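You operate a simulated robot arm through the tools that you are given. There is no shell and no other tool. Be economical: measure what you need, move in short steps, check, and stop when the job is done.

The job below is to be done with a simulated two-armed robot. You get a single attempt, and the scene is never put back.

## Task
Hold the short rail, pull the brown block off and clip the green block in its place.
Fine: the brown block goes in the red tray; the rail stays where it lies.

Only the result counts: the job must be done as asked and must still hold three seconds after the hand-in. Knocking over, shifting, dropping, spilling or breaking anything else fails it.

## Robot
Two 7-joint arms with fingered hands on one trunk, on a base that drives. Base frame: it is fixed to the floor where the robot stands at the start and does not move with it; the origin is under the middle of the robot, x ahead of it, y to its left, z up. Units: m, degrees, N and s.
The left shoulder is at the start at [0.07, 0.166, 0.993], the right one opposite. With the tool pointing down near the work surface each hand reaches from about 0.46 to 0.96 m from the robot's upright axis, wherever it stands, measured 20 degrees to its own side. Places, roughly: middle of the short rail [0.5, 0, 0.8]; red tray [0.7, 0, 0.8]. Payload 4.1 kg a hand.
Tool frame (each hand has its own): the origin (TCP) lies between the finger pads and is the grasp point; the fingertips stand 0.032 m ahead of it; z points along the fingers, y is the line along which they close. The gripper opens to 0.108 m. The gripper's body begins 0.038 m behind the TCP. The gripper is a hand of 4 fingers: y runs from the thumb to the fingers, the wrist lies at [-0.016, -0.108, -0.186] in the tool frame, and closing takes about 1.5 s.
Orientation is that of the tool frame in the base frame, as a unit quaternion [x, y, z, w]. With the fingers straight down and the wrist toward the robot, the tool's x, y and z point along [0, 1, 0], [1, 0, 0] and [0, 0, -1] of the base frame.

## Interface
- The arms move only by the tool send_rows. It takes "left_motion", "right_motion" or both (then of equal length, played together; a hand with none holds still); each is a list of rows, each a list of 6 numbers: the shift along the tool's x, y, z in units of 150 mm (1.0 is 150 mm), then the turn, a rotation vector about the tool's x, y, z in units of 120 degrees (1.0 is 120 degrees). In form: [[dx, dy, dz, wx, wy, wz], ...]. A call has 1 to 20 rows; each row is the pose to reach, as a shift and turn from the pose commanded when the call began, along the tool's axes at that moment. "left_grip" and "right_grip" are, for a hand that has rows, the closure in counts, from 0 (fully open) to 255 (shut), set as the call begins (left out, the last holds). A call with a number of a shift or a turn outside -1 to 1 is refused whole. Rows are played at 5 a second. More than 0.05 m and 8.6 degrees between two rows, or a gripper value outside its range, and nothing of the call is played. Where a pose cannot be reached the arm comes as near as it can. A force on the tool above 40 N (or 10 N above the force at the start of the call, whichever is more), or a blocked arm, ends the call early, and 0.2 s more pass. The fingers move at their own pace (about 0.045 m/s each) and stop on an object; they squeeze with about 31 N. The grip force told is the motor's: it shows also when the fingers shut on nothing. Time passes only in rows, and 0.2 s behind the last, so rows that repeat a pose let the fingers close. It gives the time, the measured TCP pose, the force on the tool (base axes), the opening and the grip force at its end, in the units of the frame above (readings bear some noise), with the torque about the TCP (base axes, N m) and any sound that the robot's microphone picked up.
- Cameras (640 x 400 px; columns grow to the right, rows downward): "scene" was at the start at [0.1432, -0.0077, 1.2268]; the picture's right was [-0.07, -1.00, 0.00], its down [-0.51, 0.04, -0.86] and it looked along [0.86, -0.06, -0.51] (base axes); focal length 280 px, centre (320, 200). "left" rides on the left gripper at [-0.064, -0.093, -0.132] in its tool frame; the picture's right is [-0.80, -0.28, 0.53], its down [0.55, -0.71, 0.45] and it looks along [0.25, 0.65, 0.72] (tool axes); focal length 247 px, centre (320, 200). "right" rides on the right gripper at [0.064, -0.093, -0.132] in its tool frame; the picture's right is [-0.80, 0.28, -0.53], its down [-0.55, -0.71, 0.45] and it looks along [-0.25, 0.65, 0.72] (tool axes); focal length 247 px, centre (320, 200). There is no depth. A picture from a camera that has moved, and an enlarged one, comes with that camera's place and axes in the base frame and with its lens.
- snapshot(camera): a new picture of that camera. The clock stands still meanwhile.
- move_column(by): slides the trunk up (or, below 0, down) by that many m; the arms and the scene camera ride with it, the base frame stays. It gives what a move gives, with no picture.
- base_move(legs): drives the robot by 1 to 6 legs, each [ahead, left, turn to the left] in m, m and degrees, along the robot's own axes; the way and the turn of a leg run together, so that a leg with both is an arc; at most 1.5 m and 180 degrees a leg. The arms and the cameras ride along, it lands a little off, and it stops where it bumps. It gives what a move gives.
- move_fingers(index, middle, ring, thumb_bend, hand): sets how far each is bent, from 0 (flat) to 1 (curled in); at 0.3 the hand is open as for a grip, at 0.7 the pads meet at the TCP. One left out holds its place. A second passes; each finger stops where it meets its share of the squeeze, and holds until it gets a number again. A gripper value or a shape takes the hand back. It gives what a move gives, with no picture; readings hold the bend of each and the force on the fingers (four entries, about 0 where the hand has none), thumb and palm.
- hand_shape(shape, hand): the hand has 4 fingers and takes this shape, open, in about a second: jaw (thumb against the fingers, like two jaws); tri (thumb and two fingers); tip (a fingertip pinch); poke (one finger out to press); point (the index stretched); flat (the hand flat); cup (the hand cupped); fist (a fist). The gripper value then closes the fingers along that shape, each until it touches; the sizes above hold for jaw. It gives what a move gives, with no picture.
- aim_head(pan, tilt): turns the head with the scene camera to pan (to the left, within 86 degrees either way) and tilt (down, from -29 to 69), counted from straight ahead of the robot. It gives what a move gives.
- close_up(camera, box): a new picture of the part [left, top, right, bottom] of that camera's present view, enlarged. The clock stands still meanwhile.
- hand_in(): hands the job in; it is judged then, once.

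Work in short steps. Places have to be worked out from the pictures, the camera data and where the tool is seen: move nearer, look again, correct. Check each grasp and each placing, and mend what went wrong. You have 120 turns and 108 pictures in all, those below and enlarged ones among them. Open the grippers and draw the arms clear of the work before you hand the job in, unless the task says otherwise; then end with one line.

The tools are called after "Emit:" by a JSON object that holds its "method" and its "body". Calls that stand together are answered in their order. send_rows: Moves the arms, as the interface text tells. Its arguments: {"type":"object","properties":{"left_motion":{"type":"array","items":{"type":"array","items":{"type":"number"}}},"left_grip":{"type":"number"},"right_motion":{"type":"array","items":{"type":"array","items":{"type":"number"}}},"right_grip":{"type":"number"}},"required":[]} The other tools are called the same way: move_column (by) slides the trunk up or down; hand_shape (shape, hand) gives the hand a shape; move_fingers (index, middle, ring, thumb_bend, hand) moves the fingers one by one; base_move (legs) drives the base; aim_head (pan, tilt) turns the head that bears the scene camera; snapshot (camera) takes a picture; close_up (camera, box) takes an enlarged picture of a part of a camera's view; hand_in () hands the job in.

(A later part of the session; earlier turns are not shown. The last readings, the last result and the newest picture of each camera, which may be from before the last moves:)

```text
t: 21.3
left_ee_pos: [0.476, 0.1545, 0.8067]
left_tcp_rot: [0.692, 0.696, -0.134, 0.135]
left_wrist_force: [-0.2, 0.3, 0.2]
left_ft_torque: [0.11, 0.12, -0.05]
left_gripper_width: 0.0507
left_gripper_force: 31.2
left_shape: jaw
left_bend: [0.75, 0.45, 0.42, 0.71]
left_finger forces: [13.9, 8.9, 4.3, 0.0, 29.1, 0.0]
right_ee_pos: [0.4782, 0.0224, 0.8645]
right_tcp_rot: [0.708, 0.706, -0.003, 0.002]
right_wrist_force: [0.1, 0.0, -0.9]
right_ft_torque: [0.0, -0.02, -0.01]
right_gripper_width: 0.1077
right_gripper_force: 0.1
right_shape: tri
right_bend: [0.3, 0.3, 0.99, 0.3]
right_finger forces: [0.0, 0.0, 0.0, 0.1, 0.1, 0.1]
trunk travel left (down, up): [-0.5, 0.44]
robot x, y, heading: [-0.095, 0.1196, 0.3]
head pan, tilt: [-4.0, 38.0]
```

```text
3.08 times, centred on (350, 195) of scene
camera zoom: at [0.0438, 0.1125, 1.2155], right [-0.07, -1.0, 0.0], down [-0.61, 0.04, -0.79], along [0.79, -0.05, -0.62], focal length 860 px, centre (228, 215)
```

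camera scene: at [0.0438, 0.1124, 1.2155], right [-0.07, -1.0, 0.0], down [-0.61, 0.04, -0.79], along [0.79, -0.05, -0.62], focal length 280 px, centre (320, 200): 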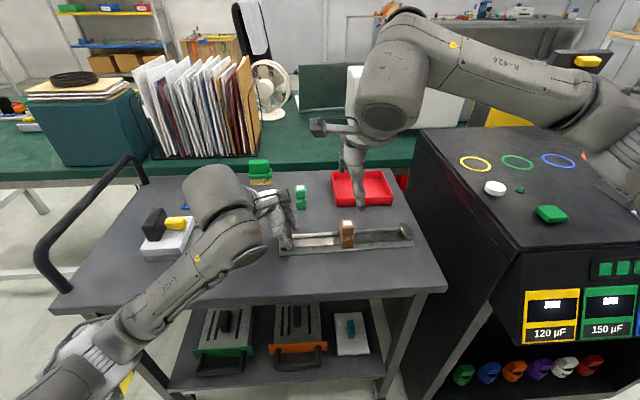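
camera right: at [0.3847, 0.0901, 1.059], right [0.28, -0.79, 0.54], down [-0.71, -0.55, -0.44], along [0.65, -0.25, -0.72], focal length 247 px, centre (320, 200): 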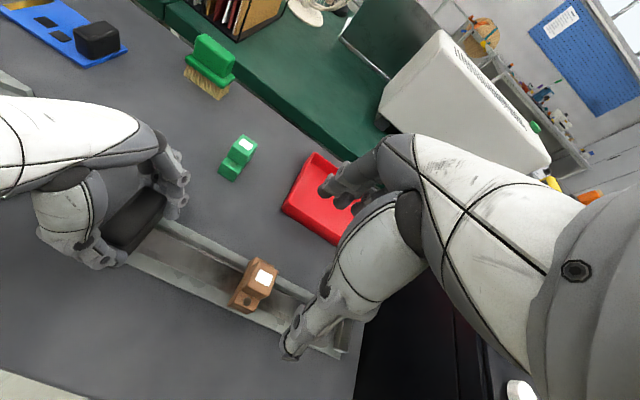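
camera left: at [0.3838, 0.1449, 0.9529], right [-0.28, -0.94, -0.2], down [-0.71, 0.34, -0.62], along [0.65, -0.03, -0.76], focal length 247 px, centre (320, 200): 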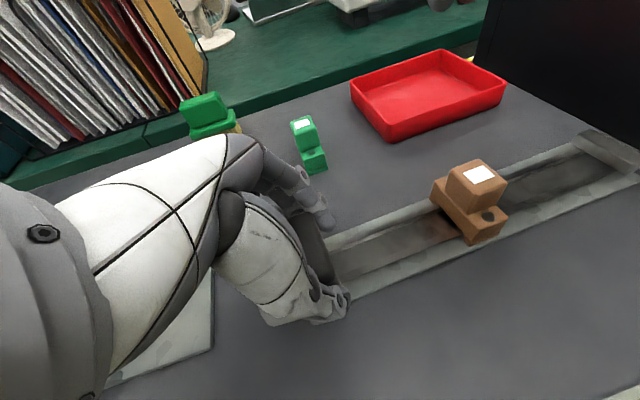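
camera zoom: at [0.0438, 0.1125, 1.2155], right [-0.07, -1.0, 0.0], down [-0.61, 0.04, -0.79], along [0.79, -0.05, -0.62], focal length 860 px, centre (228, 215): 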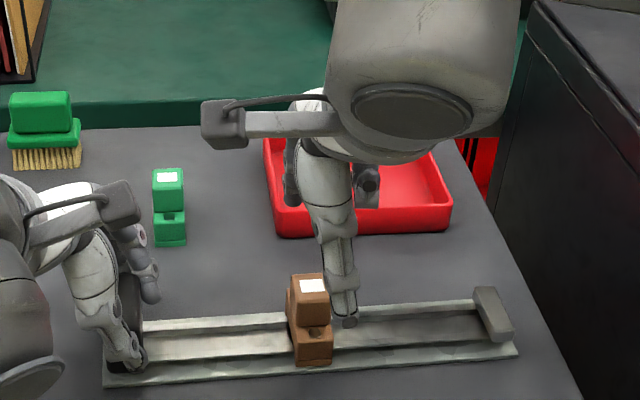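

The digits centre about 9 mm to the right of the brown block. I shift left 9 mm, lower so the fingertips stay just above the block's feet, and close part way.

Emit:
{"method": "send_rows", "body": {"right_motion": [[0.063, 0, 0.03, 0, 0, 0], [0.063, 0, 0.1, 0, 0, 0], [0.063, 0, 0.18, 0, 0, 0], [0.063, 0, 0.26, 0, 0, 0], [0.063, 0, 0.31, 0, 0, 0], [0.063, 0, 0.31, 0, 0, 0], [0.063, 0, 0.31, 0, 0, 0]], "right_grip": 110}}

Emit:
{"method": "close_up", "body": {"camera": "left", "box": [320, 60, 640, 330]}}

Emit:
{"method": "close_up", "body": {"camera": "right", "box": [180, 130, 460, 400]}}

Emit:
{"method": "close_up", "body": {"camera": "scene", "box": [270, 130, 430, 260]}}

```text
t: 22.9
left_ee_pos: [0.4775, 0.1546, 0.8059]
left_tcp_rot: [0.692, 0.696, -0.134, 0.134]
left_wrist_force: [-0.1, -0.2, 0.6]
left_ft_torque: [0.13, 0.08, -0.08]
left_gripper_width: 0.0509
left_gripper_force: 31.0
left_shape: jaw
left_bend: [0.75, 0.45, 0.42, 0.71]
left_finger forces: [13.7, 9.0, 4.3, 0.1, 29.0, 0.0]
right_ee_pos: [0.4778, 0.0323, 0.8177]
right_tcp_rot: [0.707, 0.707, -0.003, 0.002]
right_wrist_force: [0.3, 0.5, -0.7]
right_ft_torque: [-0.03, 0.02, 0.01]
right_gripper_width: 0.0618
right_gripper_force: 0.0
right_shape: tri
right_bend: [0.74, 0.42, 0.99, 0.68]
right_finger forces: [0.0, 0.0, 0.0, 0.0, 0.1, 0.0]
trunk travel left (down, up): [-0.5, 0.44]
robot x, y, heading: [-0.0965, 0.1185, 0.1]
head pan, tilt: [-4.0, 38.0]
```

```text
1.48 times, centred on (480, 195) of left
camera zoom: at [0.3838, 0.145, 0.9529], right [-0.28, -0.94, -0.2], down [-0.71, 0.34, -0.62], along [0.65, -0.03, -0.76], focal length 366 px, centre (83, 207)
```

zoom: 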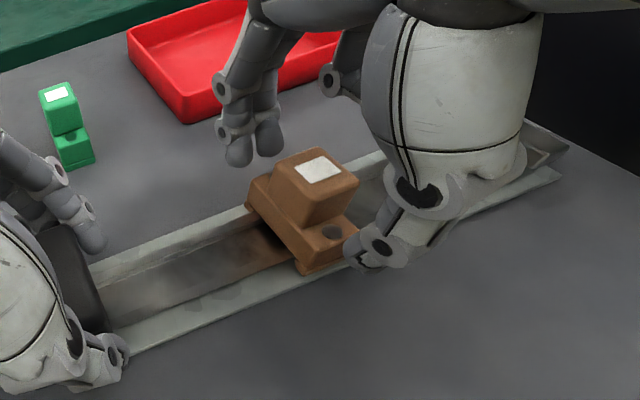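

```text
1.48 times, centred on (320, 265) of right
camera zoom: at [0.3841, 0.0985, 0.9495], right [0.28, -0.79, 0.54], down [-0.71, -0.55, -0.44], along [0.65, -0.25, -0.72], focal length 366 px, centre (320, 104)
```

zoom: 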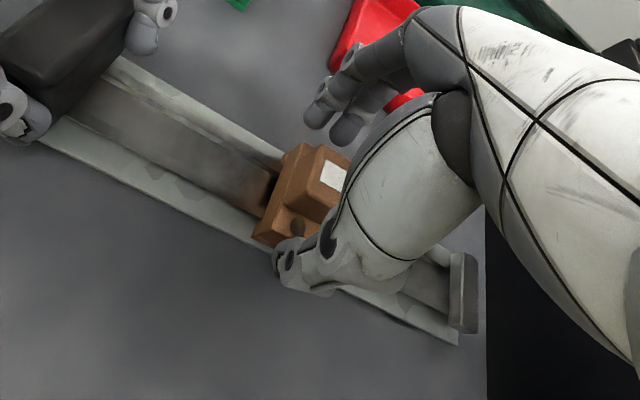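

```text
3.08 times, centred on (350, 195) of scene
camera zoom: at [0.0438, 0.1125, 1.2155], right [-0.07, -1.0, 0.0], down [-0.61, 0.04, -0.79], along [0.79, -0.05, -0.62], focal length 860 px, centre (228, 215)
```

zoom: 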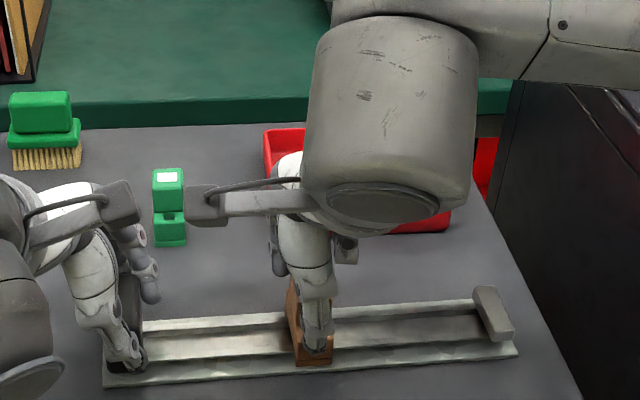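

Thumb tip lies lower (≈0.778) than the fingertips (≈0.80), and the hand is a few mm too far left. I tilt the hand 12° so the fingers reach deeper, recentre, and check.

Emit:
{"method": "send_rows", "body": {"right_motion": [[-0.02, 0.01, -0.03, 0.03, 0, 0], [-0.04, 0.03, -0.02, 0.06, 0, 0], [-0.053, 0.05, 0.0, 0.1, 0, 0], [-0.053, 0.05, 0.018, 0.1, 0, 0], [-0.053, 0.05, 0.018, 0.1, 0, 0]]}}

Emit:
{"method": "close_up", "body": {"camera": "left", "box": [400, 100, 600, 270]}}

Emit:
{"method": "close_up", "body": {"camera": "right", "box": [230, 170, 430, 350]}}

```text
t: 24.1
left_ee_pos: [0.4767, 0.1548, 0.8073]
left_tcp_rot: [0.693, 0.696, -0.134, 0.135]
left_wrist_force: [-0.2, 0.0, -0.2]
left_ft_torque: [0.12, 0.1, -0.05]
left_gripper_width: 0.0508
left_gripper_force: 31.1
left_shape: jaw
left_bend: [0.75, 0.45, 0.42, 0.71]
left_finger forces: [13.8, 9.0, 4.4, 0.0, 29.1, 0.1]
right_ee_pos: [0.4863, 0.026, 0.8161]
right_tcp_rot: [0.703, 0.703, -0.076, -0.072]
right_wrist_force: [-0.1, -0.2, 0.5]
right_ft_torque: [0.0, -0.03, 0.03]
right_gripper_width: 0.0617
right_gripper_force: 0.1
right_shape: tri
right_bend: [0.74, 0.42, 0.99, 0.68]
right_finger forces: [0.0, 0.1, 0.0, 0.0, 0.0, 0.0]
trunk travel left (down, up): [-0.5, 0.44]
robot x, y, heading: [-0.096, 0.1169, 0.3]
head pan, tilt: [-4.0, 38.0]
```

```text
2.35 times, centred on (500, 185) of left
camera zoom: at [0.3838, 0.145, 0.953], right [-0.28, -0.94, -0.2], down [-0.71, 0.34, -0.62], along [0.65, -0.03, -0.76], focal length 581 px, centre (-104, 235)
```

zoom: 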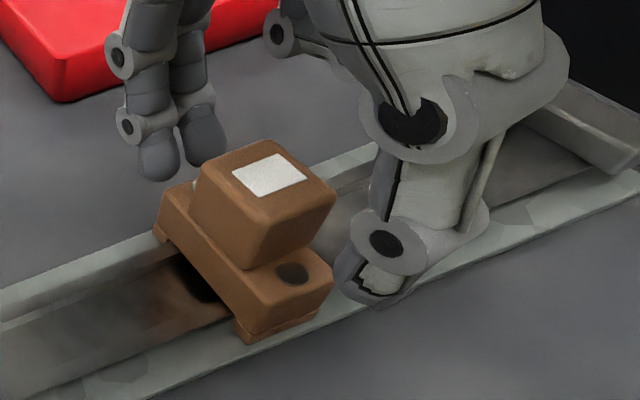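

```text
2.22 times, centred on (330, 260) of right
camera zoom: at [0.4212, 0.0905, 0.9632], right [0.39, -0.8, 0.47], down [-0.78, -0.55, -0.29], along [0.48, -0.26, -0.84], focal length 549 px, centre (298, 67)
```

zoom: 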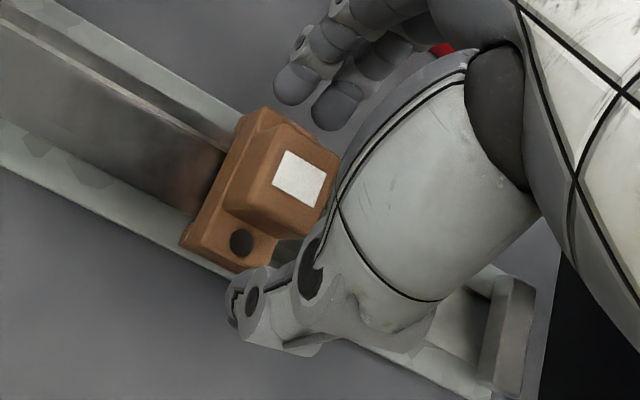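

Both fingers and thumb now line up with the block's body. I close further in a step.

Emit:
{"method": "send_rows", "body": {"right_motion": [[0, 0, 0, 0, 0, 0], [0, 0, 0, 0, 0, 0], [0, 0, 0, 0, 0, 0]], "right_grip": 155}}

Emit:
{"method": "close_up", "body": {"camera": "left", "box": [400, 100, 600, 270]}}

Emit:
{"method": "close_up", "body": {"camera": "right", "box": [230, 170, 430, 350]}}

```text
t: 24.9
left_ee_pos: [0.4754, 0.1546, 0.8074]
left_tcp_rot: [0.692, 0.696, -0.135, 0.134]
left_wrist_force: [-2.8, -0.6, 1.3]
left_ft_torque: [0.14, 0.14, -0.3]
left_gripper_width: 0.0508
left_gripper_force: 30.0
left_shape: jaw
left_bend: [0.75, 0.45, 0.43, 0.71]
left_finger forces: [14.5, 8.5, 4.0, 0.0, 30.5, 0.1]
right_ee_pos: [0.486, 0.0249, 0.8158]
right_tcp_rot: [0.704, 0.702, -0.076, -0.072]
right_wrist_force: [3.3, -0.7, -1.0]
right_ft_torque: [-0.04, -0.07, 0.01]
right_gripper_width: 0.0443
right_gripper_force: 0.1
right_shape: tri
right_bend: [0.74, 0.48, 0.99, 0.73]
right_finger forces: [1.2, 1.5, 0.0, 0.0, 0.0, 0.1]
trunk travel left (down, up): [-0.5, 0.44]
robot x, y, heading: [-0.0967, 0.1248, 0.4]
head pan, tilt: [-4.0, 38.0]
```

```text
2.35 times, centred on (500, 185) of left
camera zoom: at [0.3838, 0.1448, 0.9529], right [-0.28, -0.94, -0.2], down [-0.71, 0.34, -0.62], along [0.65, -0.03, -0.76], focal length 581 px, centre (-104, 235)
```

zoom: 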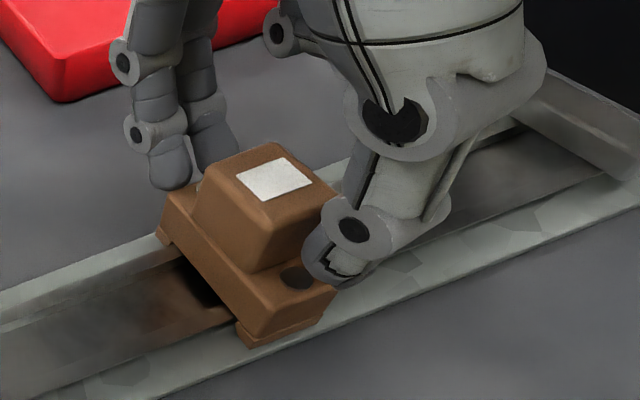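

```text
2.22 times, centred on (330, 260) of right
camera zoom: at [0.4213, 0.0903, 0.9632], right [0.39, -0.8, 0.47], down [-0.78, -0.55, -0.29], along [0.48, -0.26, -0.84], focal length 549 px, centre (298, 67)
```

zoom: 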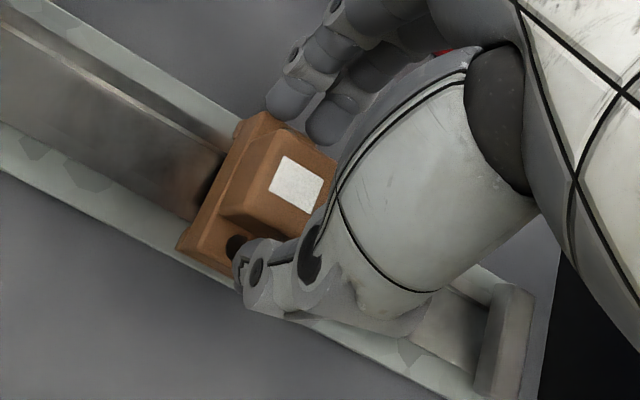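

The fingers touched first (3 N), so I back the hand 4 mm away from the robot and close fully.

Emit:
{"method": "send_rows", "body": {"right_motion": [[0, 0.026, -0.005, 0, 0, 0], [0, 0.026, -0.005, 0, 0, 0]]}}

Emit:
{"method": "send_rows", "body": {"right_motion": [[0, 0, 0, 0, 0, 0], [0, 0, 0, 0, 0, 0], [0, 0, 0, 0, 0, 0], [0, 0, 0, 0, 0, 0], [0, 0, 0, 0, 0, 0]], "right_grip": 255}}

Emit:
{"method": "close_up", "body": {"camera": "left", "box": [400, 100, 600, 270]}}

Emit:
{"method": "close_up", "body": {"camera": "right", "box": [230, 170, 430, 350]}}

```text
t: 25.5
left_ee_pos: [0.475, 0.1565, 0.8069]
left_tcp_rot: [0.692, 0.696, -0.134, 0.134]
left_wrist_force: [-1.0, -0.2, 1.2]
left_ft_torque: [0.09, 0.12, -0.09]
left_gripper_width: 0.0506
left_gripper_force: 30.6
left_shape: jaw
left_bend: [0.75, 0.45, 0.43, 0.71]
left_finger forces: [14.4, 9.1, 4.2, 0.0, 29.7, 0.0]
right_ee_pos: [0.49, 0.0247, 0.8157]
right_tcp_rot: [0.704, 0.702, -0.077, -0.072]
right_wrist_force: [0.7, -0.2, -0.2]
right_ft_torque: [0.02, 0.01, -0.05]
right_gripper_width: 0.0429
right_gripper_force: 0.2
right_shape: tri
right_bend: [0.74, 0.49, 0.99, 0.73]
right_finger forces: [0.2, 0.3, 0.0, 0.0, 0.3, 0.1]
trunk travel left (down, up): [-0.5, 0.44]
robot x, y, heading: [-0.0959, 0.117, -0.0]
head pan, tilt: [-4.0, 38.0]
```

```text
t: 26.7
left_ee_pos: [0.4746, 0.1554, 0.8067]
left_tcp_rot: [0.692, 0.696, -0.134, 0.134]
left_wrist_force: [-0.8, -0.7, -6.3]
left_ft_torque: [0.14, 0.46, -0.12]
left_gripper_width: 0.0505
left_gripper_force: 30.5
left_shape: jaw
left_bend: [0.75, 0.45, 0.43, 0.71]
left_finger forces: [15.6, 8.8, 4.2, 0.0, 29.2, 0.1]
right_ee_pos: [0.4891, 0.0257, 0.8155]
right_tcp_rot: [0.703, 0.703, -0.075, -0.071]
right_wrist_force: [0.3, -0.3, 15.3]
right_ft_torque: [-0.04, -0.25, 0.03]
right_gripper_width: 0.0372
right_gripper_force: 31.2
right_shape: tri
right_bend: [0.75, 0.5, 1.0, 0.77]
right_finger forces: [9.9, 20.0, 0.0, 0.1, 28.1, 0.1]
trunk travel left (down, up): [-0.5, 0.44]
robot x, y, heading: [-0.0968, 0.1226, 0.3]
head pan, tilt: [-4.0, 38.0]
heard: snap
```

```text
2.35 times, centred on (500, 185) of left
camera zoom: at [0.3833, 0.1451, 0.953], right [-0.28, -0.94, -0.2], down [-0.71, 0.34, -0.62], along [0.65, -0.03, -0.76], focal length 581 px, centre (-104, 235)
```

zoom: 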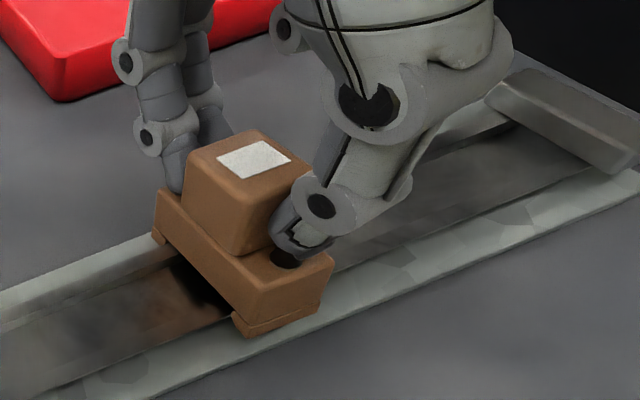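

```text
2.22 times, centred on (330, 260) of right
camera zoom: at [0.4249, 0.0907, 0.964], right [0.39, -0.8, 0.47], down [-0.78, -0.55, -0.29], along [0.49, -0.25, -0.84], focal length 549 px, centre (298, 67)
```

zoom: 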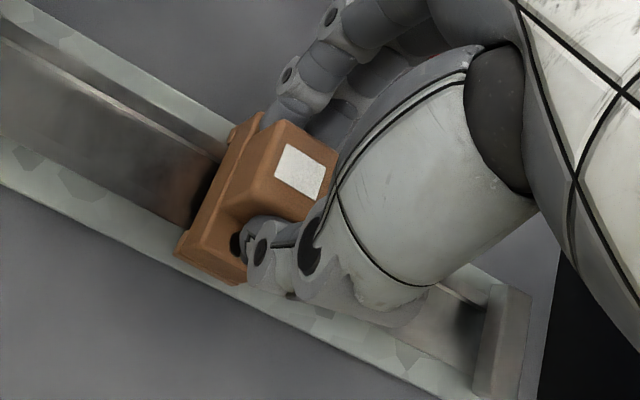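

A snap was heard as the grip closed and the block has shifted slightly; the grip reads 31 N. I lift slowly by 15 mm and watch the forces.

Emit:
{"method": "send_rows", "body": {"right_motion": [[0, -0.003, -0.013, 0, 0, 0], [0, -0.006, -0.026, 0, 0, 0], [0, -0.008, -0.039, 0, 0, 0], [0, -0.011, -0.052, 0, 0, 0], [0, -0.014, -0.065, 0, 0, 0], [0, -0.021, -0.098, 0, 0, 0]]}}

Emit:
{"method": "close_up", "body": {"camera": "left", "box": [400, 100, 600, 270]}}

Emit:
{"method": "close_up", "body": {"camera": "right", "box": [180, 130, 430, 350]}}

```text
t: 28.1
left_ee_pos: [0.4752, 0.1551, 0.8079]
left_tcp_rot: [0.693, 0.695, -0.134, 0.136]
left_wrist_force: [0.7, 0.4, 0.8]
left_ft_torque: [0.1, 0.05, -0.06]
left_gripper_width: 0.0506
left_gripper_force: 30.9
left_shape: jaw
left_bend: [0.75, 0.45, 0.43, 0.71]
left_finger forces: [13.9, 9.5, 4.6, 0.0, 29.2, 0.0]
right_ee_pos: [0.4895, 0.0235, 0.8305]
right_tcp_rot: [0.704, 0.702, -0.076, -0.072]
right_wrist_force: [-0.1, 0.4, -0.1]
right_ft_torque: [0.01, -0.01, 0.05]
right_gripper_width: 0.0359
right_gripper_force: 31.5
right_shape: tri
right_bend: [0.75, 0.5, 1.0, 0.77]
right_finger forces: [11.1, 14.6, 0.0, 0.0, 25.4, 0.1]
trunk travel left (down, up): [-0.5, 0.44]
robot x, y, heading: [-0.0958, 0.1209, 0.1]
head pan, tilt: [-4.0, 38.0]
```

```text
2.35 times, centred on (500, 185) of left
camera zoom: at [0.3839, 0.145, 0.953], right [-0.28, -0.94, -0.2], down [-0.71, 0.34, -0.62], along [0.65, -0.03, -0.76], focal length 581 px, centre (-104, 235)
```

zoom: 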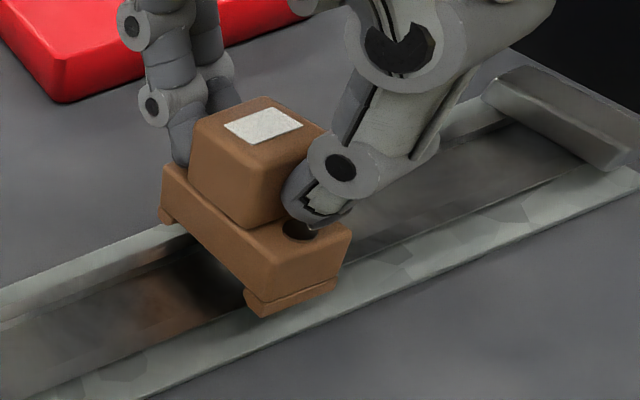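

```text
1.82 times, centred on (305, 240) of right
camera zoom: at [0.4256, 0.0902, 0.9779], right [0.39, -0.8, 0.47], down [-0.78, -0.55, -0.29], along [0.48, -0.26, -0.84], focal length 449 px, centre (347, 127)
```

zoom: 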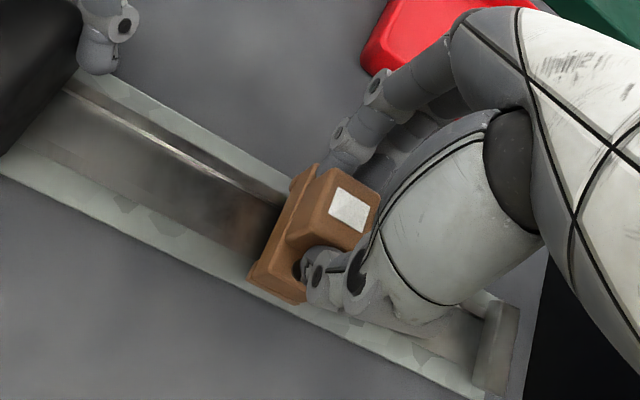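

The block came off cleanly and hangs in the right hand. I raise it and carry it toward the red tray (centre about (0.66, -0.04)).

Emit:
{"method": "send_rows", "body": {"right_motion": [[0, -0.024, -0.114, 0, 0, 0], [0, -0.048, -0.228, 0, 0, 0], [0, -0.073, -0.342, 0, 0, 0], [0, -0.097, -0.457, 0, 0, 0], [-0.04, 0.02, -0.48, 0, 0, 0], [-0.09, 0.15, -0.51, 0, 0, 0], [-0.14, 0.29, -0.54, 0, 0, 0], [-0.19, 0.42, -0.57, 0, 0, 0], [-0.233, 0.555, -0.595, 0, 0, 0], [-0.233, 0.555, -0.595, 0, 0, 0]]}}

Emit:
{"method": "send_rows", "body": {"right_motion": [[-0.05, 0.1, -0.02, 0, 0, 0], [-0.1, 0.2, -0.04, 0, 0, 0], [-0.15, 0.31, -0.065, 0, 0, 0], [-0.2, 0.42, -0.09, 0, 0, 0], [-0.2, 0.52, -0.11, 0, 0, 0], [-0.2, 0.52, -0.11, 0, 0, 0]]}}

Emit:
{"method": "snapshot", "body": {"camera": "right"}}

Emit:
{"method": "close_up", "body": {"camera": "scene", "box": [240, 110, 460, 260]}}

Emit:
{"method": "close_up", "body": {"camera": "left", "box": [280, 20, 640, 330]}}

```text
t: 30.3
left_ee_pos: [0.4757, 0.1564, 0.8064]
left_tcp_rot: [0.693, 0.696, -0.134, 0.134]
left_wrist_force: [-1.0, 0.6, 1.2]
left_ft_torque: [0.08, 0.13, -0.02]
left_gripper_width: 0.0506
left_gripper_force: 31.6
left_shape: jaw
left_bend: [0.75, 0.45, 0.43, 0.71]
left_finger forces: [14.0, 9.4, 4.5, 0.0, 29.7, 0.0]
right_ee_pos: [0.5893, -0.0094, 0.9022]
right_tcp_rot: [0.704, 0.702, -0.077, -0.072]
right_wrist_force: [0.5, 0.8, 0.8]
right_ft_torque: [-0.01, -0.01, 0.0]
right_gripper_width: 0.0358
right_gripper_force: 31.4
right_shape: tri
right_bend: [0.75, 0.5, 1.0, 0.77]
right_finger forces: [11.3, 14.1, 0.0, 0.0, 25.3, 0.0]
trunk travel left (down, up): [-0.5, 0.44]
robot x, y, heading: [-0.097, 0.1199, 0.0]
head pan, tilt: [-4.0, 38.0]
```

```text
t: 31.7
left_ee_pos: [0.476, 0.1549, 0.8071]
left_tcp_rot: [0.692, 0.696, -0.135, 0.134]
left_wrist_force: [-0.5, 0.9, 1.0]
left_ft_torque: [0.12, 0.15, -0.04]
left_gripper_width: 0.0505
left_gripper_force: 31.2
left_shape: jaw
left_bend: [0.75, 0.45, 0.43, 0.71]
left_finger forces: [14.0, 9.4, 4.5, 0.0, 29.6, 0.0]
right_ee_pos: [0.6721, -0.0404, 0.8999]
right_tcp_rot: [0.703, 0.703, -0.077, -0.072]
right_wrist_force: [0.4, 0.3, -0.7]
right_ft_torque: [-0.03, -0.03, -0.01]
right_gripper_width: 0.036
right_gripper_force: 31.2
right_shape: tri
right_bend: [0.75, 0.5, 1.0, 0.77]
right_finger forces: [11.1, 14.2, 0.0, 0.1, 25.1, 0.0]
trunk travel left (down, up): [-0.5, 0.44]
robot x, y, heading: [-0.0979, 0.1213, 0.2]
head pan, tilt: [-4.0, 38.0]
```

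```text
61 pictures are left
camera right: at [0.6052, 0.026, 1.0481], right [0.39, -0.79, 0.47], down [-0.78, -0.55, -0.29], along [0.48, -0.26, -0.84], focal length 247 px, centre (320, 200)
```

right: 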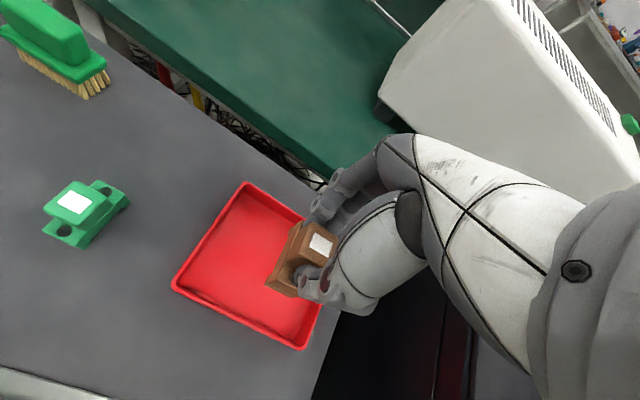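

```text
2.67 times, centred on (350, 185) of scene
camera zoom: at [0.0438, 0.1124, 1.2155], right [-0.07, -1.0, 0.0], down [-0.61, 0.04, -0.79], along [0.79, -0.05, -0.62], focal length 746 px, centre (240, 240)
```

zoom: 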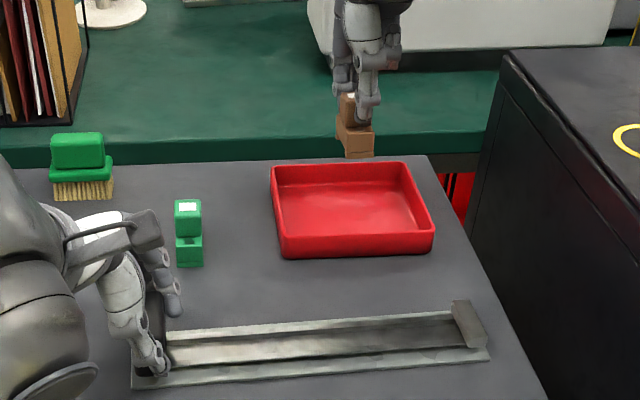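

```text
1.29 times, centred on (460, 175) of left
camera zoom: at [0.3838, 0.1449, 0.9529], right [-0.28, -0.94, -0.2], down [-0.71, 0.34, -0.62], along [0.65, -0.03, -0.76], focal length 319 px, centre (139, 232)
```

zoom: 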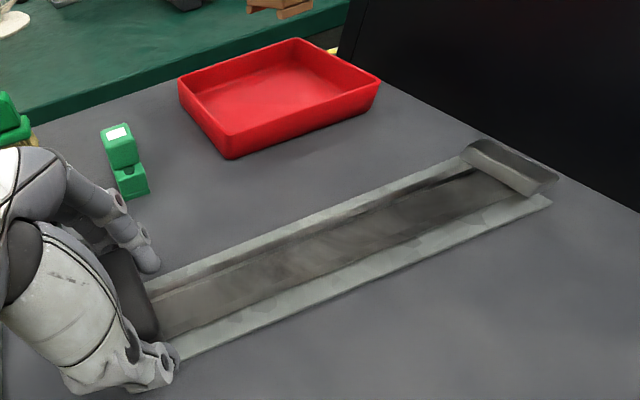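

The block hangs over the tray, centred at about x 0.661. I lower it to just above the tray floor.

Emit:
{"method": "send_rows", "body": {"right_motion": [[0, 0.02, 0.097, 0, 0, 0], [0, 0.041, 0.193, 0, 0, 0], [0, 0.062, 0.29, 0, 0, 0], [0, 0.083, 0.387, 0, 0, 0], [0, 0.103, 0.46, 0, 0, 0], [0, 0.103, 0.46, 0, 0, 0]]}}

Emit:
{"method": "send_rows", "body": {"right_motion": [[0, 0.003, 0.013, 0, 0, 0], [0, 0.006, 0.027, 0, 0, 0], [0, 0.008, 0.04, 0, 0, 0], [0, 0.01, 0.05, 0, 0, 0]]}}

Emit:
{"method": "close_up", "body": {"camera": "right", "box": [120, 150, 430, 350]}}

Emit:
{"method": "close_up", "body": {"camera": "left", "box": [360, 20, 560, 180]}}

```text
t: 33.1
left_ee_pos: [0.4754, 0.1556, 0.8069]
left_tcp_rot: [0.692, 0.696, -0.134, 0.134]
left_wrist_force: [-0.3, 0.8, 0.8]
left_ft_torque: [0.1, 0.11, -0.05]
left_gripper_width: 0.0501
left_gripper_force: 30.9
left_shape: jaw
left_bend: [0.75, 0.45, 0.43, 0.71]
left_finger forces: [14.0, 9.5, 4.4, 0.1, 29.5, 0.1]
right_ee_pos: [0.67, -0.0401, 0.8306]
right_tcp_rot: [0.704, 0.702, -0.077, -0.073]
right_wrist_force: [0.6, -0.3, -0.6]
right_ft_torque: [0.01, 0.0, -0.01]
right_gripper_width: 0.0355
right_gripper_force: 31.1
right_shape: tri
right_bend: [0.75, 0.5, 1.0, 0.77]
right_finger forces: [11.2, 14.1, 0.1, 0.0, 25.2, 0.0]
trunk travel left (down, up): [-0.5, 0.44]
robot x, y, heading: [-0.0978, 0.1192, 0.1]
head pan, tilt: [-4.0, 38.0]
```

```text
t: 34.1
left_ee_pos: [0.4758, 0.1552, 0.8073]
left_tcp_rot: [0.692, 0.696, -0.135, 0.134]
left_wrist_force: [0.9, 0.0, 0.9]
left_ft_torque: [0.11, 0.1, -0.08]
left_gripper_width: 0.0502
left_gripper_force: 30.9
left_shape: jaw
left_bend: [0.75, 0.45, 0.43, 0.71]
left_finger forces: [14.1, 9.4, 4.4, 0.1, 29.5, 0.0]
right_ee_pos: [0.6697, -0.041, 0.8229]
right_tcp_rot: [0.704, 0.702, -0.077, -0.072]
right_wrist_force: [-0.2, -0.5, -0.2]
right_ft_torque: [-0.01, 0.01, 0.03]
right_gripper_width: 0.0357
right_gripper_force: 30.8
right_shape: tri
right_bend: [0.75, 0.5, 1.0, 0.77]
right_finger forces: [11.2, 14.1, 0.1, 0.0, 25.2, 0.1]
trunk travel left (down, up): [-0.5, 0.44]
robot x, y, heading: [-0.0932, 0.1204, 0.1]
head pan, tilt: [-4.0, 38.0]
```

```text
2.00 times, centred on (275, 250) of right
camera zoom: at [0.6059, 0.0254, 0.9698], right [0.39, -0.8, 0.47], down [-0.78, -0.55, -0.29], along [0.48, -0.26, -0.84], focal length 494 px, centre (410, 100)
```

zoom: 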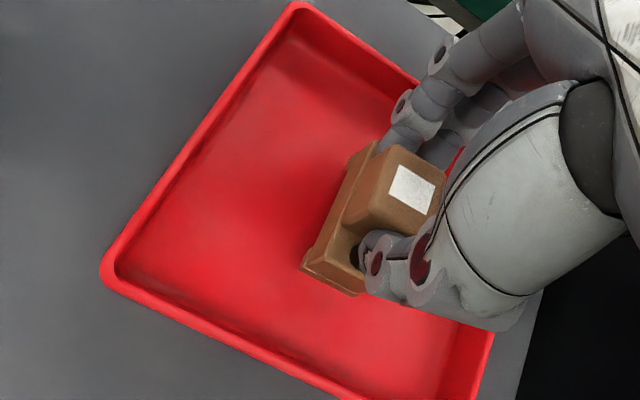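

```text
2.50 times, centred on (460, 100) of left
camera zoom: at [0.3838, 0.145, 0.9529], right [-0.28, -0.94, -0.2], down [-0.71, 0.34, -0.62], along [0.65, -0.03, -0.76], focal length 617 px, centre (-30, 450)
```

zoom: 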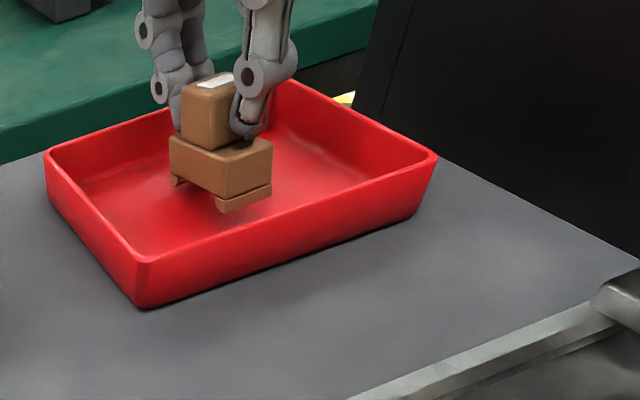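

It is still above the tray floor; I lower in small bites, watching the force.

Emit:
{"method": "send_rows", "body": {"right_motion": [[0, 0.003, 0.013, 0, 0, 0], [0, 0.006, 0.027, 0, 0, 0], [0, 0.008, 0.04, 0, 0, 0]]}}

Emit:
{"method": "send_rows", "body": {"right_motion": [[0, 0.003, 0.013, 0, 0, 0], [0, 0.005, 0.026, 0, 0, 0]]}}

Emit:
{"method": "close_up", "body": {"camera": "left", "box": [360, 20, 560, 180]}}

```text
t: 34.9
left_ee_pos: [0.474, 0.1551, 0.8078]
left_tcp_rot: [0.692, 0.696, -0.134, 0.134]
left_wrist_force: [-0.3, 0.7, -0.6]
left_ft_torque: [0.12, 0.02, -0.04]
left_gripper_width: 0.0506
left_gripper_force: 30.7
left_shape: jaw
left_bend: [0.75, 0.45, 0.43, 0.71]
left_finger forces: [13.8, 9.6, 4.5, 0.0, 29.3, 0.0]
right_ee_pos: [0.6699, -0.0418, 0.8177]
right_tcp_rot: [0.704, 0.703, -0.076, -0.071]
right_wrist_force: [0.3, -0.5, 9.6]
right_ft_torque: [-0.04, -0.17, 0.02]
right_gripper_width: 0.0357
right_gripper_force: 31.1
right_shape: tri
right_bend: [0.75, 0.5, 1.0, 0.77]
right_finger forces: [10.7, 15.6, 0.1, 0.0, 26.9, 0.0]
trunk travel left (down, up): [-0.5, 0.44]
robot x, y, heading: [-0.0976, 0.1196, 0.4]
head pan, tilt: [-4.0, 38.0]
```

```text
t: 35.5
left_ee_pos: [0.4733, 0.1557, 0.8081]
left_tcp_rot: [0.692, 0.696, -0.134, 0.135]
left_wrist_force: [-0.1, 0.5, 0.1]
left_ft_torque: [0.14, 0.02, 0.02]
left_gripper_width: 0.0504
left_gripper_force: 30.8
left_shape: jaw
left_bend: [0.75, 0.45, 0.43, 0.71]
left_finger forces: [13.7, 9.4, 4.4, 0.0, 29.2, 0.1]
right_ee_pos: [0.668, -0.0402, 0.8159]
right_tcp_rot: [0.704, 0.703, -0.074, -0.07]
right_wrist_force: [1.4, -2.0, 24.1]
right_ft_torque: [-0.15, -0.51, 0.02]
right_gripper_width: 0.037
right_gripper_force: 31.1
right_shape: tri
right_bend: [0.75, 0.49, 1.0, 0.76]
right_finger forces: [10.2, 24.1, 0.0, 0.0, 31.0, 0.0]
trunk travel left (down, up): [-0.5, 0.44]
robot x, y, heading: [-0.0943, 0.1212, 0.1]
head pan, tilt: [-4.0, 38.0]
```

```text
2.50 times, centred on (460, 100) of left
camera zoom: at [0.3817, 0.1453, 0.9544], right [-0.28, -0.94, -0.2], down [-0.71, 0.34, -0.62], along [0.65, -0.03, -0.76], focal length 617 px, centre (-30, 450)
```

zoom: 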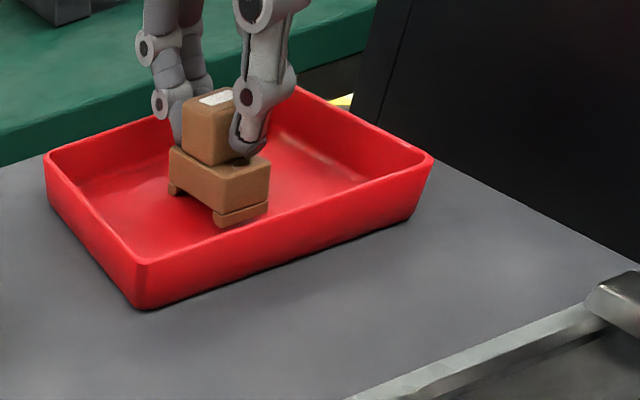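

It is on the tray floor (24 N, a bit too much). I relieve by 3 mm, then open part way.

Emit:
{"method": "send_rows", "body": {"right_motion": [[0, -0.005, -0.023, 0, 0, 0], [0, -0.005, -0.023, 0, 0, 0]]}}

Emit:
{"method": "send_rows", "body": {"right_motion": [[0, 0, 0, 0, 0, 0], [0, 0, 0, 0, 0, 0], [0, 0, 0, 0, 0, 0], [0, 0, 0, 0, 0, 0]], "right_grip": 110}}

Emit:
{"method": "close_up", "body": {"camera": "left", "box": [360, 20, 560, 180]}}

```text
t: 36.1
left_ee_pos: [0.475, 0.1549, 0.807]
left_tcp_rot: [0.692, 0.696, -0.134, 0.135]
left_wrist_force: [-0.4, 0.0, -0.1]
left_ft_torque: [0.13, 0.0, -0.04]
left_gripper_width: 0.0503
left_gripper_force: 31.3
left_shape: jaw
left_bend: [0.75, 0.45, 0.43, 0.71]
left_finger forces: [13.8, 9.4, 4.5, 0.0, 29.3, 0.1]
right_ee_pos: [0.6687, -0.0405, 0.8172]
right_tcp_rot: [0.704, 0.702, -0.077, -0.071]
right_wrist_force: [2.5, -0.9, 14.0]
right_ft_torque: [-0.1, -0.37, 0.02]
right_gripper_width: 0.037
right_gripper_force: 31.2
right_shape: tri
right_bend: [0.75, 0.49, 1.0, 0.76]
right_finger forces: [11.3, 20.3, 0.0, 0.0, 28.7, 0.0]
trunk travel left (down, up): [-0.5, 0.44]
robot x, y, heading: [-0.0936, 0.1208, 0.2]
head pan, tilt: [-4.0, 38.0]
```

```text
t: 37.1
left_ee_pos: [0.4748, 0.1551, 0.8064]
left_tcp_rot: [0.693, 0.695, -0.135, 0.135]
left_wrist_force: [-0.3, 0.3, 1.7]
left_ft_torque: [0.1, 0.16, -0.05]
left_gripper_width: 0.0504
left_gripper_force: 31.3
left_shape: jaw
left_bend: [0.75, 0.45, 0.43, 0.71]
left_finger forces: [13.9, 9.3, 4.4, 0.1, 29.9, 0.1]
right_ee_pos: [0.6699, -0.0412, 0.8157]
right_tcp_rot: [0.704, 0.703, -0.077, -0.073]
right_wrist_force: [-0.8, 0.5, 0.3]
right_ft_torque: [-0.02, -0.01, 0.02]
right_gripper_width: 0.0613
right_gripper_force: 0.0
right_shape: tri
right_bend: [0.74, 0.42, 0.99, 0.68]
right_finger forces: [0.0, 0.0, 0.0, 0.0, 0.4, 0.0]
trunk travel left (down, up): [-0.5, 0.44]
robot x, y, heading: [-0.0963, 0.1162, 0.5]
head pan, tilt: [-4.0, 38.0]
```

```text
2.50 times, centred on (460, 100) of left
camera zoom: at [0.3839, 0.145, 0.9529], right [-0.28, -0.94, -0.2], down [-0.71, 0.34, -0.62], along [0.65, -0.03, -0.76], focal length 617 px, centre (-30, 450)
```

zoom: 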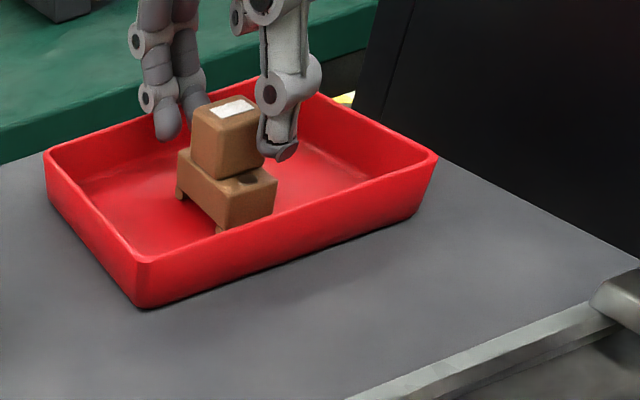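

The brown block stands in the tray, released. I raise the hand straight up and view the tray.

Emit:
{"method": "send_rows", "body": {"right_motion": [[0, -0.02, -0.1, 0, 0, 0], [0, -0.045, -0.21, 0, 0, 0], [0, -0.07, -0.33, 0, 0, 0], [0, -0.095, -0.45, 0, 0, 0], [0, -0.125, -0.59, 0, 0, 0], [0, -0.125, -0.59, 0, 0, 0]]}}

Emit:
{"method": "send_rows", "body": {"right_motion": [[0.1, -0.02, 0.005, 0, 0, 0], [0.25, -0.06, 0.012, 0, 0, 0], [0.42, -0.1, 0.02, 0, 0, 0], [0.6, -0.14, 0.03, 0, 0, 0], [0.78, -0.18, 0.04, 0, 0, 0], [0.93, -0.2, 0.045, 0, 0, 0], [1.0, -0.21, 0.045, 0, 0, 0], [1.0, -0.21, 0.045, 0, 0, 0]], "right_grip": 60}}

Emit:
{"method": "snapshot", "body": {"camera": "right"}}

Emit:
{"method": "close_up", "body": {"camera": "scene", "box": [240, 110, 460, 260]}}

Emit:
{"method": "close_up", "body": {"camera": "left", "box": [240, 20, 560, 220]}}

```text
t: 38.5
left_ee_pos: [0.4755, 0.1548, 0.8059]
left_tcp_rot: [0.692, 0.696, -0.134, 0.135]
left_wrist_force: [-1.6, -0.2, 0.9]
left_ft_torque: [0.13, 0.11, -0.01]
left_gripper_width: 0.0506
left_gripper_force: 31.3
left_shape: jaw
left_bend: [0.75, 0.45, 0.43, 0.71]
left_finger forces: [13.8, 9.6, 4.5, 0.0, 29.5, 0.0]
right_ee_pos: [0.6698, -0.0405, 0.906]
right_tcp_rot: [0.704, 0.702, -0.077, -0.072]
right_wrist_force: [-0.6, -0.7, 0.1]
right_ft_torque: [0.02, 0.03, -0.02]
right_gripper_width: 0.0614
right_gripper_force: 0.0
right_shape: tri
right_bend: [0.74, 0.42, 0.99, 0.68]
right_finger forces: [0.0, 0.0, 0.1, 0.0, 0.0, 0.0]
trunk travel left (down, up): [-0.5, 0.44]
robot x, y, heading: [-0.0955, 0.1202, 0.1]
head pan, tilt: [-4.0, 38.0]
```

```text
t: 40.3
left_ee_pos: [0.4754, 0.1553, 0.8074]
left_tcp_rot: [0.693, 0.696, -0.134, 0.135]
left_wrist_force: [-0.5, 0.3, 1.6]
left_ft_torque: [0.1, 0.1, 0.01]
left_gripper_width: 0.0504
left_gripper_force: 31.0
left_shape: jaw
left_bend: [0.75, 0.45, 0.43, 0.71]
left_finger forces: [13.9, 9.5, 4.4, 0.1, 29.4, 0.0]
right_ee_pos: [0.6386, 0.1107, 0.9057]
right_tcp_rot: [0.704, 0.703, -0.077, -0.072]
right_wrist_force: [0.9, 0.5, 0.2]
right_ft_torque: [0.0, 0.0, 0.02]
right_gripper_width: 0.0824
right_gripper_force: 0.0
right_shape: tri
right_bend: [0.26, 0.36, 0.99, 0.57]
right_finger forces: [0.1, 0.0, 0.0, 0.1, 0.1, 0.1]
trunk travel left (down, up): [-0.5, 0.44]
robot x, y, heading: [-0.0966, 0.1201, 0.5]
head pan, tilt: [-4.0, 38.0]
```

```text
54 pictures are left
camera right: at [0.5732, 0.1767, 1.053], right [0.39, -0.8, 0.47], down [-0.78, -0.55, -0.29], along [0.48, -0.26, -0.84], focal length 247 px, centre (320, 200)
```

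right: 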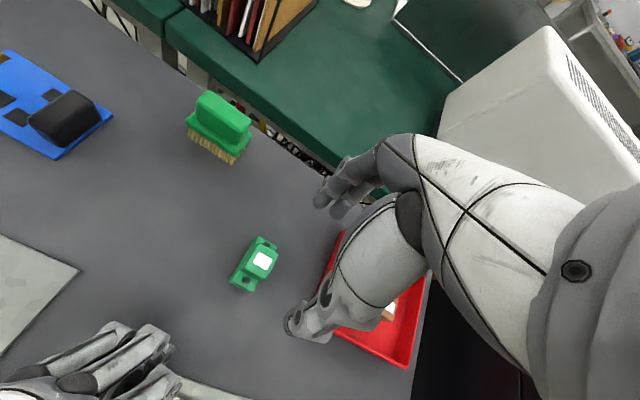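

```text
2.67 times, centred on (350, 185) of scene
camera zoom: at [0.0437, 0.1125, 1.2155], right [-0.07, -1.0, 0.0], down [-0.61, 0.04, -0.79], along [0.79, -0.05, -0.62], focal length 746 px, centre (240, 240)
```

zoom: 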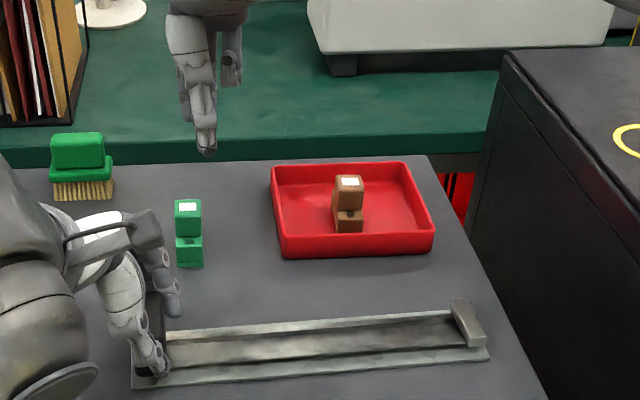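

```text
2.00 times, centred on (400, 120) of left
camera zoom: at [0.3838, 0.145, 0.953], right [-0.28, -0.94, -0.2], down [-0.71, 0.34, -0.62], along [0.65, -0.03, -0.76], focal length 494 px, centre (160, 360)
```

zoom: 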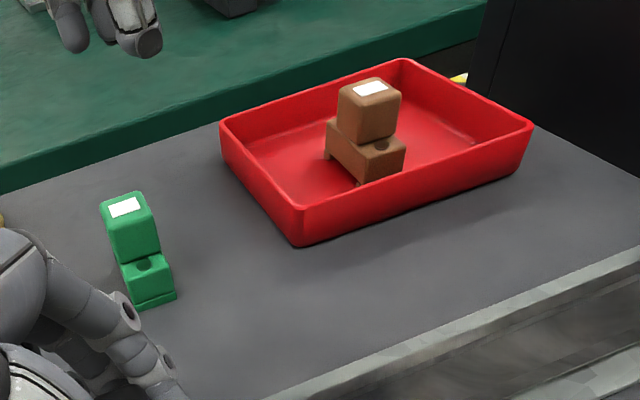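

Brown stands in the tray. Green is at about (0.623, 0.126). I lower over it to z 0.85 and check alignment.

Emit:
{"method": "send_rows", "body": {"right_motion": [[0.05, -0.01, 0.05, 0, 0, 0], [0.1, 0.0, 0.13, 0, 0, 0], [0.1, 0.02, 0.22, 0, 0, 0], [0.1, 0.035, 0.31, 0, 0, 0], [0.1, 0.043, 0.365, 0, 0, 0], [0.1, 0.043, 0.365, 0, 0, 0]], "right_grip": 90}}

Emit:
{"method": "close_up", "body": {"camera": "right", "box": [200, 150, 430, 350]}}

Emit:
{"method": "close_up", "body": {"camera": "scene", "box": [260, 120, 380, 230]}}

Emit:
{"method": "close_up", "body": {"camera": "left", "box": [240, 20, 480, 220]}}

```text
t: 41.7
left_ee_pos: [0.4746, 0.155, 0.8072]
left_tcp_rot: [0.693, 0.696, -0.134, 0.135]
left_wrist_force: [0.1, -0.1, -0.5]
left_ft_torque: [0.14, 0.1, -0.08]
left_gripper_width: 0.0504
left_gripper_force: 31.2
left_shape: jaw
left_bend: [0.75, 0.45, 0.43, 0.71]
left_finger forces: [13.8, 9.6, 4.5, 0.0, 29.5, 0.1]
right_ee_pos: [0.6319, 0.1252, 0.8498]
right_tcp_rot: [0.704, 0.702, -0.076, -0.072]
right_wrist_force: [-0.5, -0.9, 0.6]
right_ft_torque: [0.0, -0.04, 0.01]
right_gripper_width: 0.0704
right_gripper_force: 0.1
right_shape: tri
right_bend: [0.27, 0.39, 0.99, 0.64]
right_finger forces: [0.0, 0.0, 0.0, 0.0, 0.1, 0.1]
trunk travel left (down, up): [-0.5, 0.44]
robot x, y, heading: [-0.0947, 0.1224, 0.4]
head pan, tilt: [-4.0, 38.0]
```

```text
2.00 times, centred on (315, 250) of right
camera zoom: at [0.5678, 0.1907, 0.9975], right [0.39, -0.8, 0.47], down [-0.78, -0.55, -0.29], along [0.48, -0.26, -0.84], focal length 494 px, centre (330, 100)
```

zoom: 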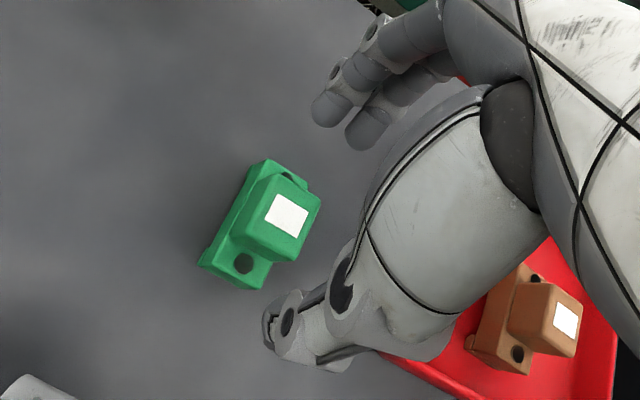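

```text
3.64 times, centred on (320, 175) of scene
camera zoom: at [0.0437, 0.1125, 1.2155], right [-0.07, -1.0, 0.0], down [-0.61, 0.04, -0.79], along [0.79, -0.05, -0.62], focal length 1017 px, centre (320, 291)
```

zoom: 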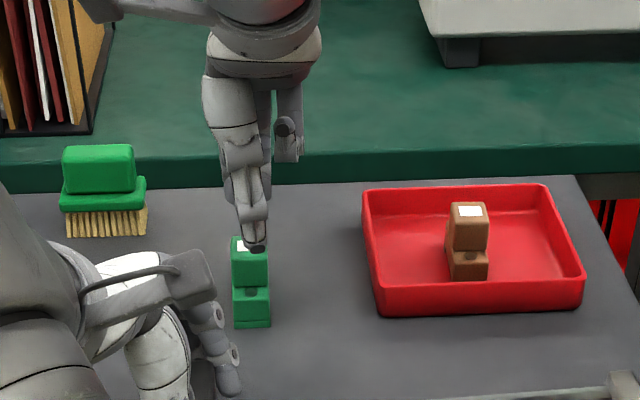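

```text
2.00 times, centred on (360, 120) of left
camera zoom: at [0.3838, 0.145, 0.953], right [-0.28, -0.94, -0.2], down [-0.71, 0.34, -0.62], along [0.65, -0.03, -0.76], focal length 494 px, centre (240, 360)
```

zoom: 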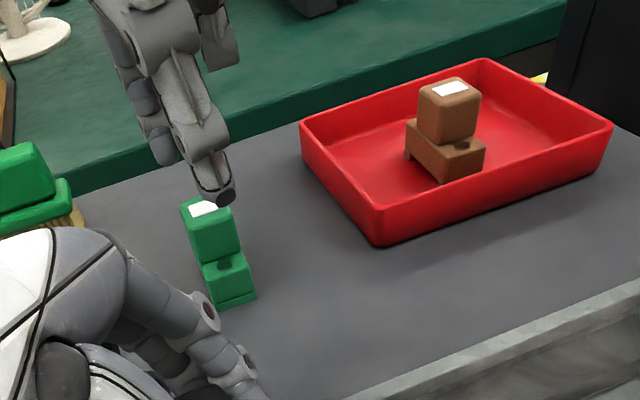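

Alignment and yaw look right. I lower to z ≈ 0.815 and close in steps.

Emit:
{"method": "send_rows", "body": {"right_motion": [[0, 0.012, 0.06, 0, 0, 0], [0, 0.025, 0.12, 0, 0, 0], [0, 0.04, 0.18, 0, 0, 0], [0, 0.052, 0.232, 0, 0, 0], [0, 0.052, 0.232, 0, 0, 0]], "right_grip": 110}}

Emit:
{"method": "send_rows", "body": {"right_motion": [[0, 0, 0, 0, 0, 0], [0, 0, 0, 0, 0, 0], [0, 0, 0, 0, 0, 0]], "right_grip": 155}}

Emit:
{"method": "close_up", "body": {"camera": "right", "box": [230, 150, 430, 350]}}

Emit:
{"method": "close_up", "body": {"camera": "left", "box": [280, 60, 440, 200]}}

```text
t: 42.9
left_ee_pos: [0.4748, 0.1559, 0.8067]
left_tcp_rot: [0.693, 0.696, -0.134, 0.134]
left_wrist_force: [0.0, 0.2, 1.2]
left_ft_torque: [0.15, 0.11, -0.02]
left_gripper_width: 0.0501
left_gripper_force: 31.2
left_shape: jaw
left_bend: [0.75, 0.45, 0.43, 0.71]
left_finger forces: [13.9, 9.6, 4.5, 0.0, 29.5, 0.0]
right_ee_pos: [0.633, 0.1249, 0.8143]
right_tcp_rot: [0.703, 0.703, -0.077, -0.072]
right_wrist_force: [0.8, 0.1, 0.2]
right_ft_torque: [0.01, -0.01, 0.0]
right_gripper_width: 0.0619
right_gripper_force: 0.1
right_shape: tri
right_bend: [0.74, 0.42, 0.99, 0.68]
right_finger forces: [0.0, 0.0, 0.1, 0.0, 0.0, 0.0]
trunk travel left (down, up): [-0.5, 0.44]
robot x, y, heading: [-0.0955, 0.1213, 0.6]
head pan, tilt: [-4.0, 38.0]
```

```text
t: 43.7
left_ee_pos: [0.4771, 0.155, 0.807]
left_tcp_rot: [0.692, 0.696, -0.134, 0.134]
left_wrist_force: [-0.6, 0.8, 0.8]
left_ft_torque: [0.1, 0.1, -0.02]
left_gripper_width: 0.0503
left_gripper_force: 31.0
left_shape: jaw
left_bend: [0.75, 0.45, 0.43, 0.71]
left_finger forces: [13.9, 9.6, 4.4, 0.0, 29.5, 0.0]
right_ee_pos: [0.6331, 0.1243, 0.8152]
right_tcp_rot: [0.704, 0.702, -0.077, -0.072]
right_wrist_force: [0.3, -0.6, 0.7]
right_ft_torque: [0.0, 0.0, 0.0]
right_gripper_width: 0.0431
right_gripper_force: 0.0
right_shape: tri
right_bend: [0.74, 0.49, 0.99, 0.73]
right_finger forces: [0.0, 0.0, 0.0, 0.1, 0.0, 0.0]
trunk travel left (down, up): [-0.5, 0.44]
robot x, y, heading: [-0.0953, 0.1178, 0.1]
head pan, tilt: [-4.0, 38.0]
```

```text
2.00 times, centred on (330, 250) of right
camera zoom: at [0.5686, 0.1906, 0.9622], right [0.39, -0.8, 0.47], down [-0.78, -0.55, -0.29], along [0.48, -0.26, -0.84], focal length 494 px, centre (300, 100)
```

zoom: 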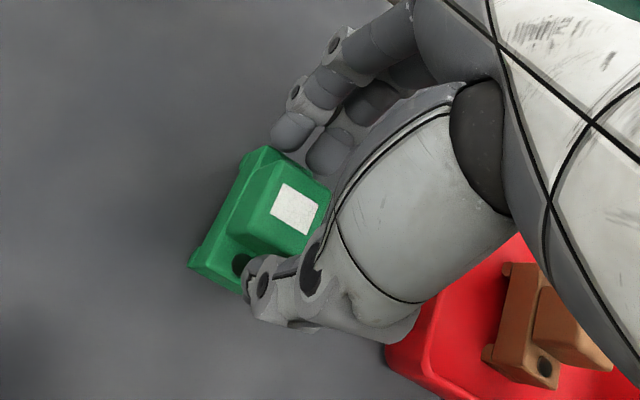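

```text
2.86 times, centred on (360, 130) of left
camera zoom: at [0.3838, 0.145, 0.953], right [-0.28, -0.94, -0.2], down [-0.71, 0.34, -0.62], along [0.65, -0.03, -0.76], focal length 706 px, centre (206, 400)
```

zoom: 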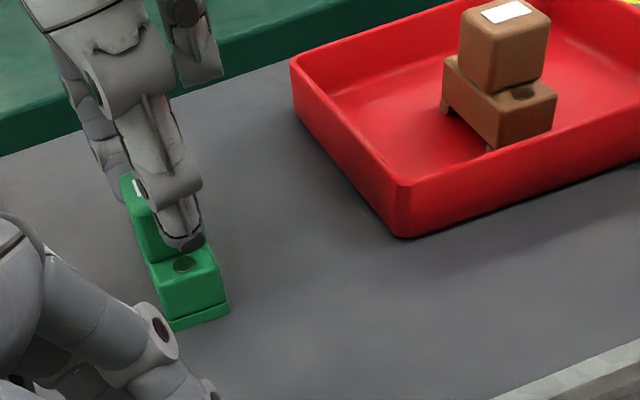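

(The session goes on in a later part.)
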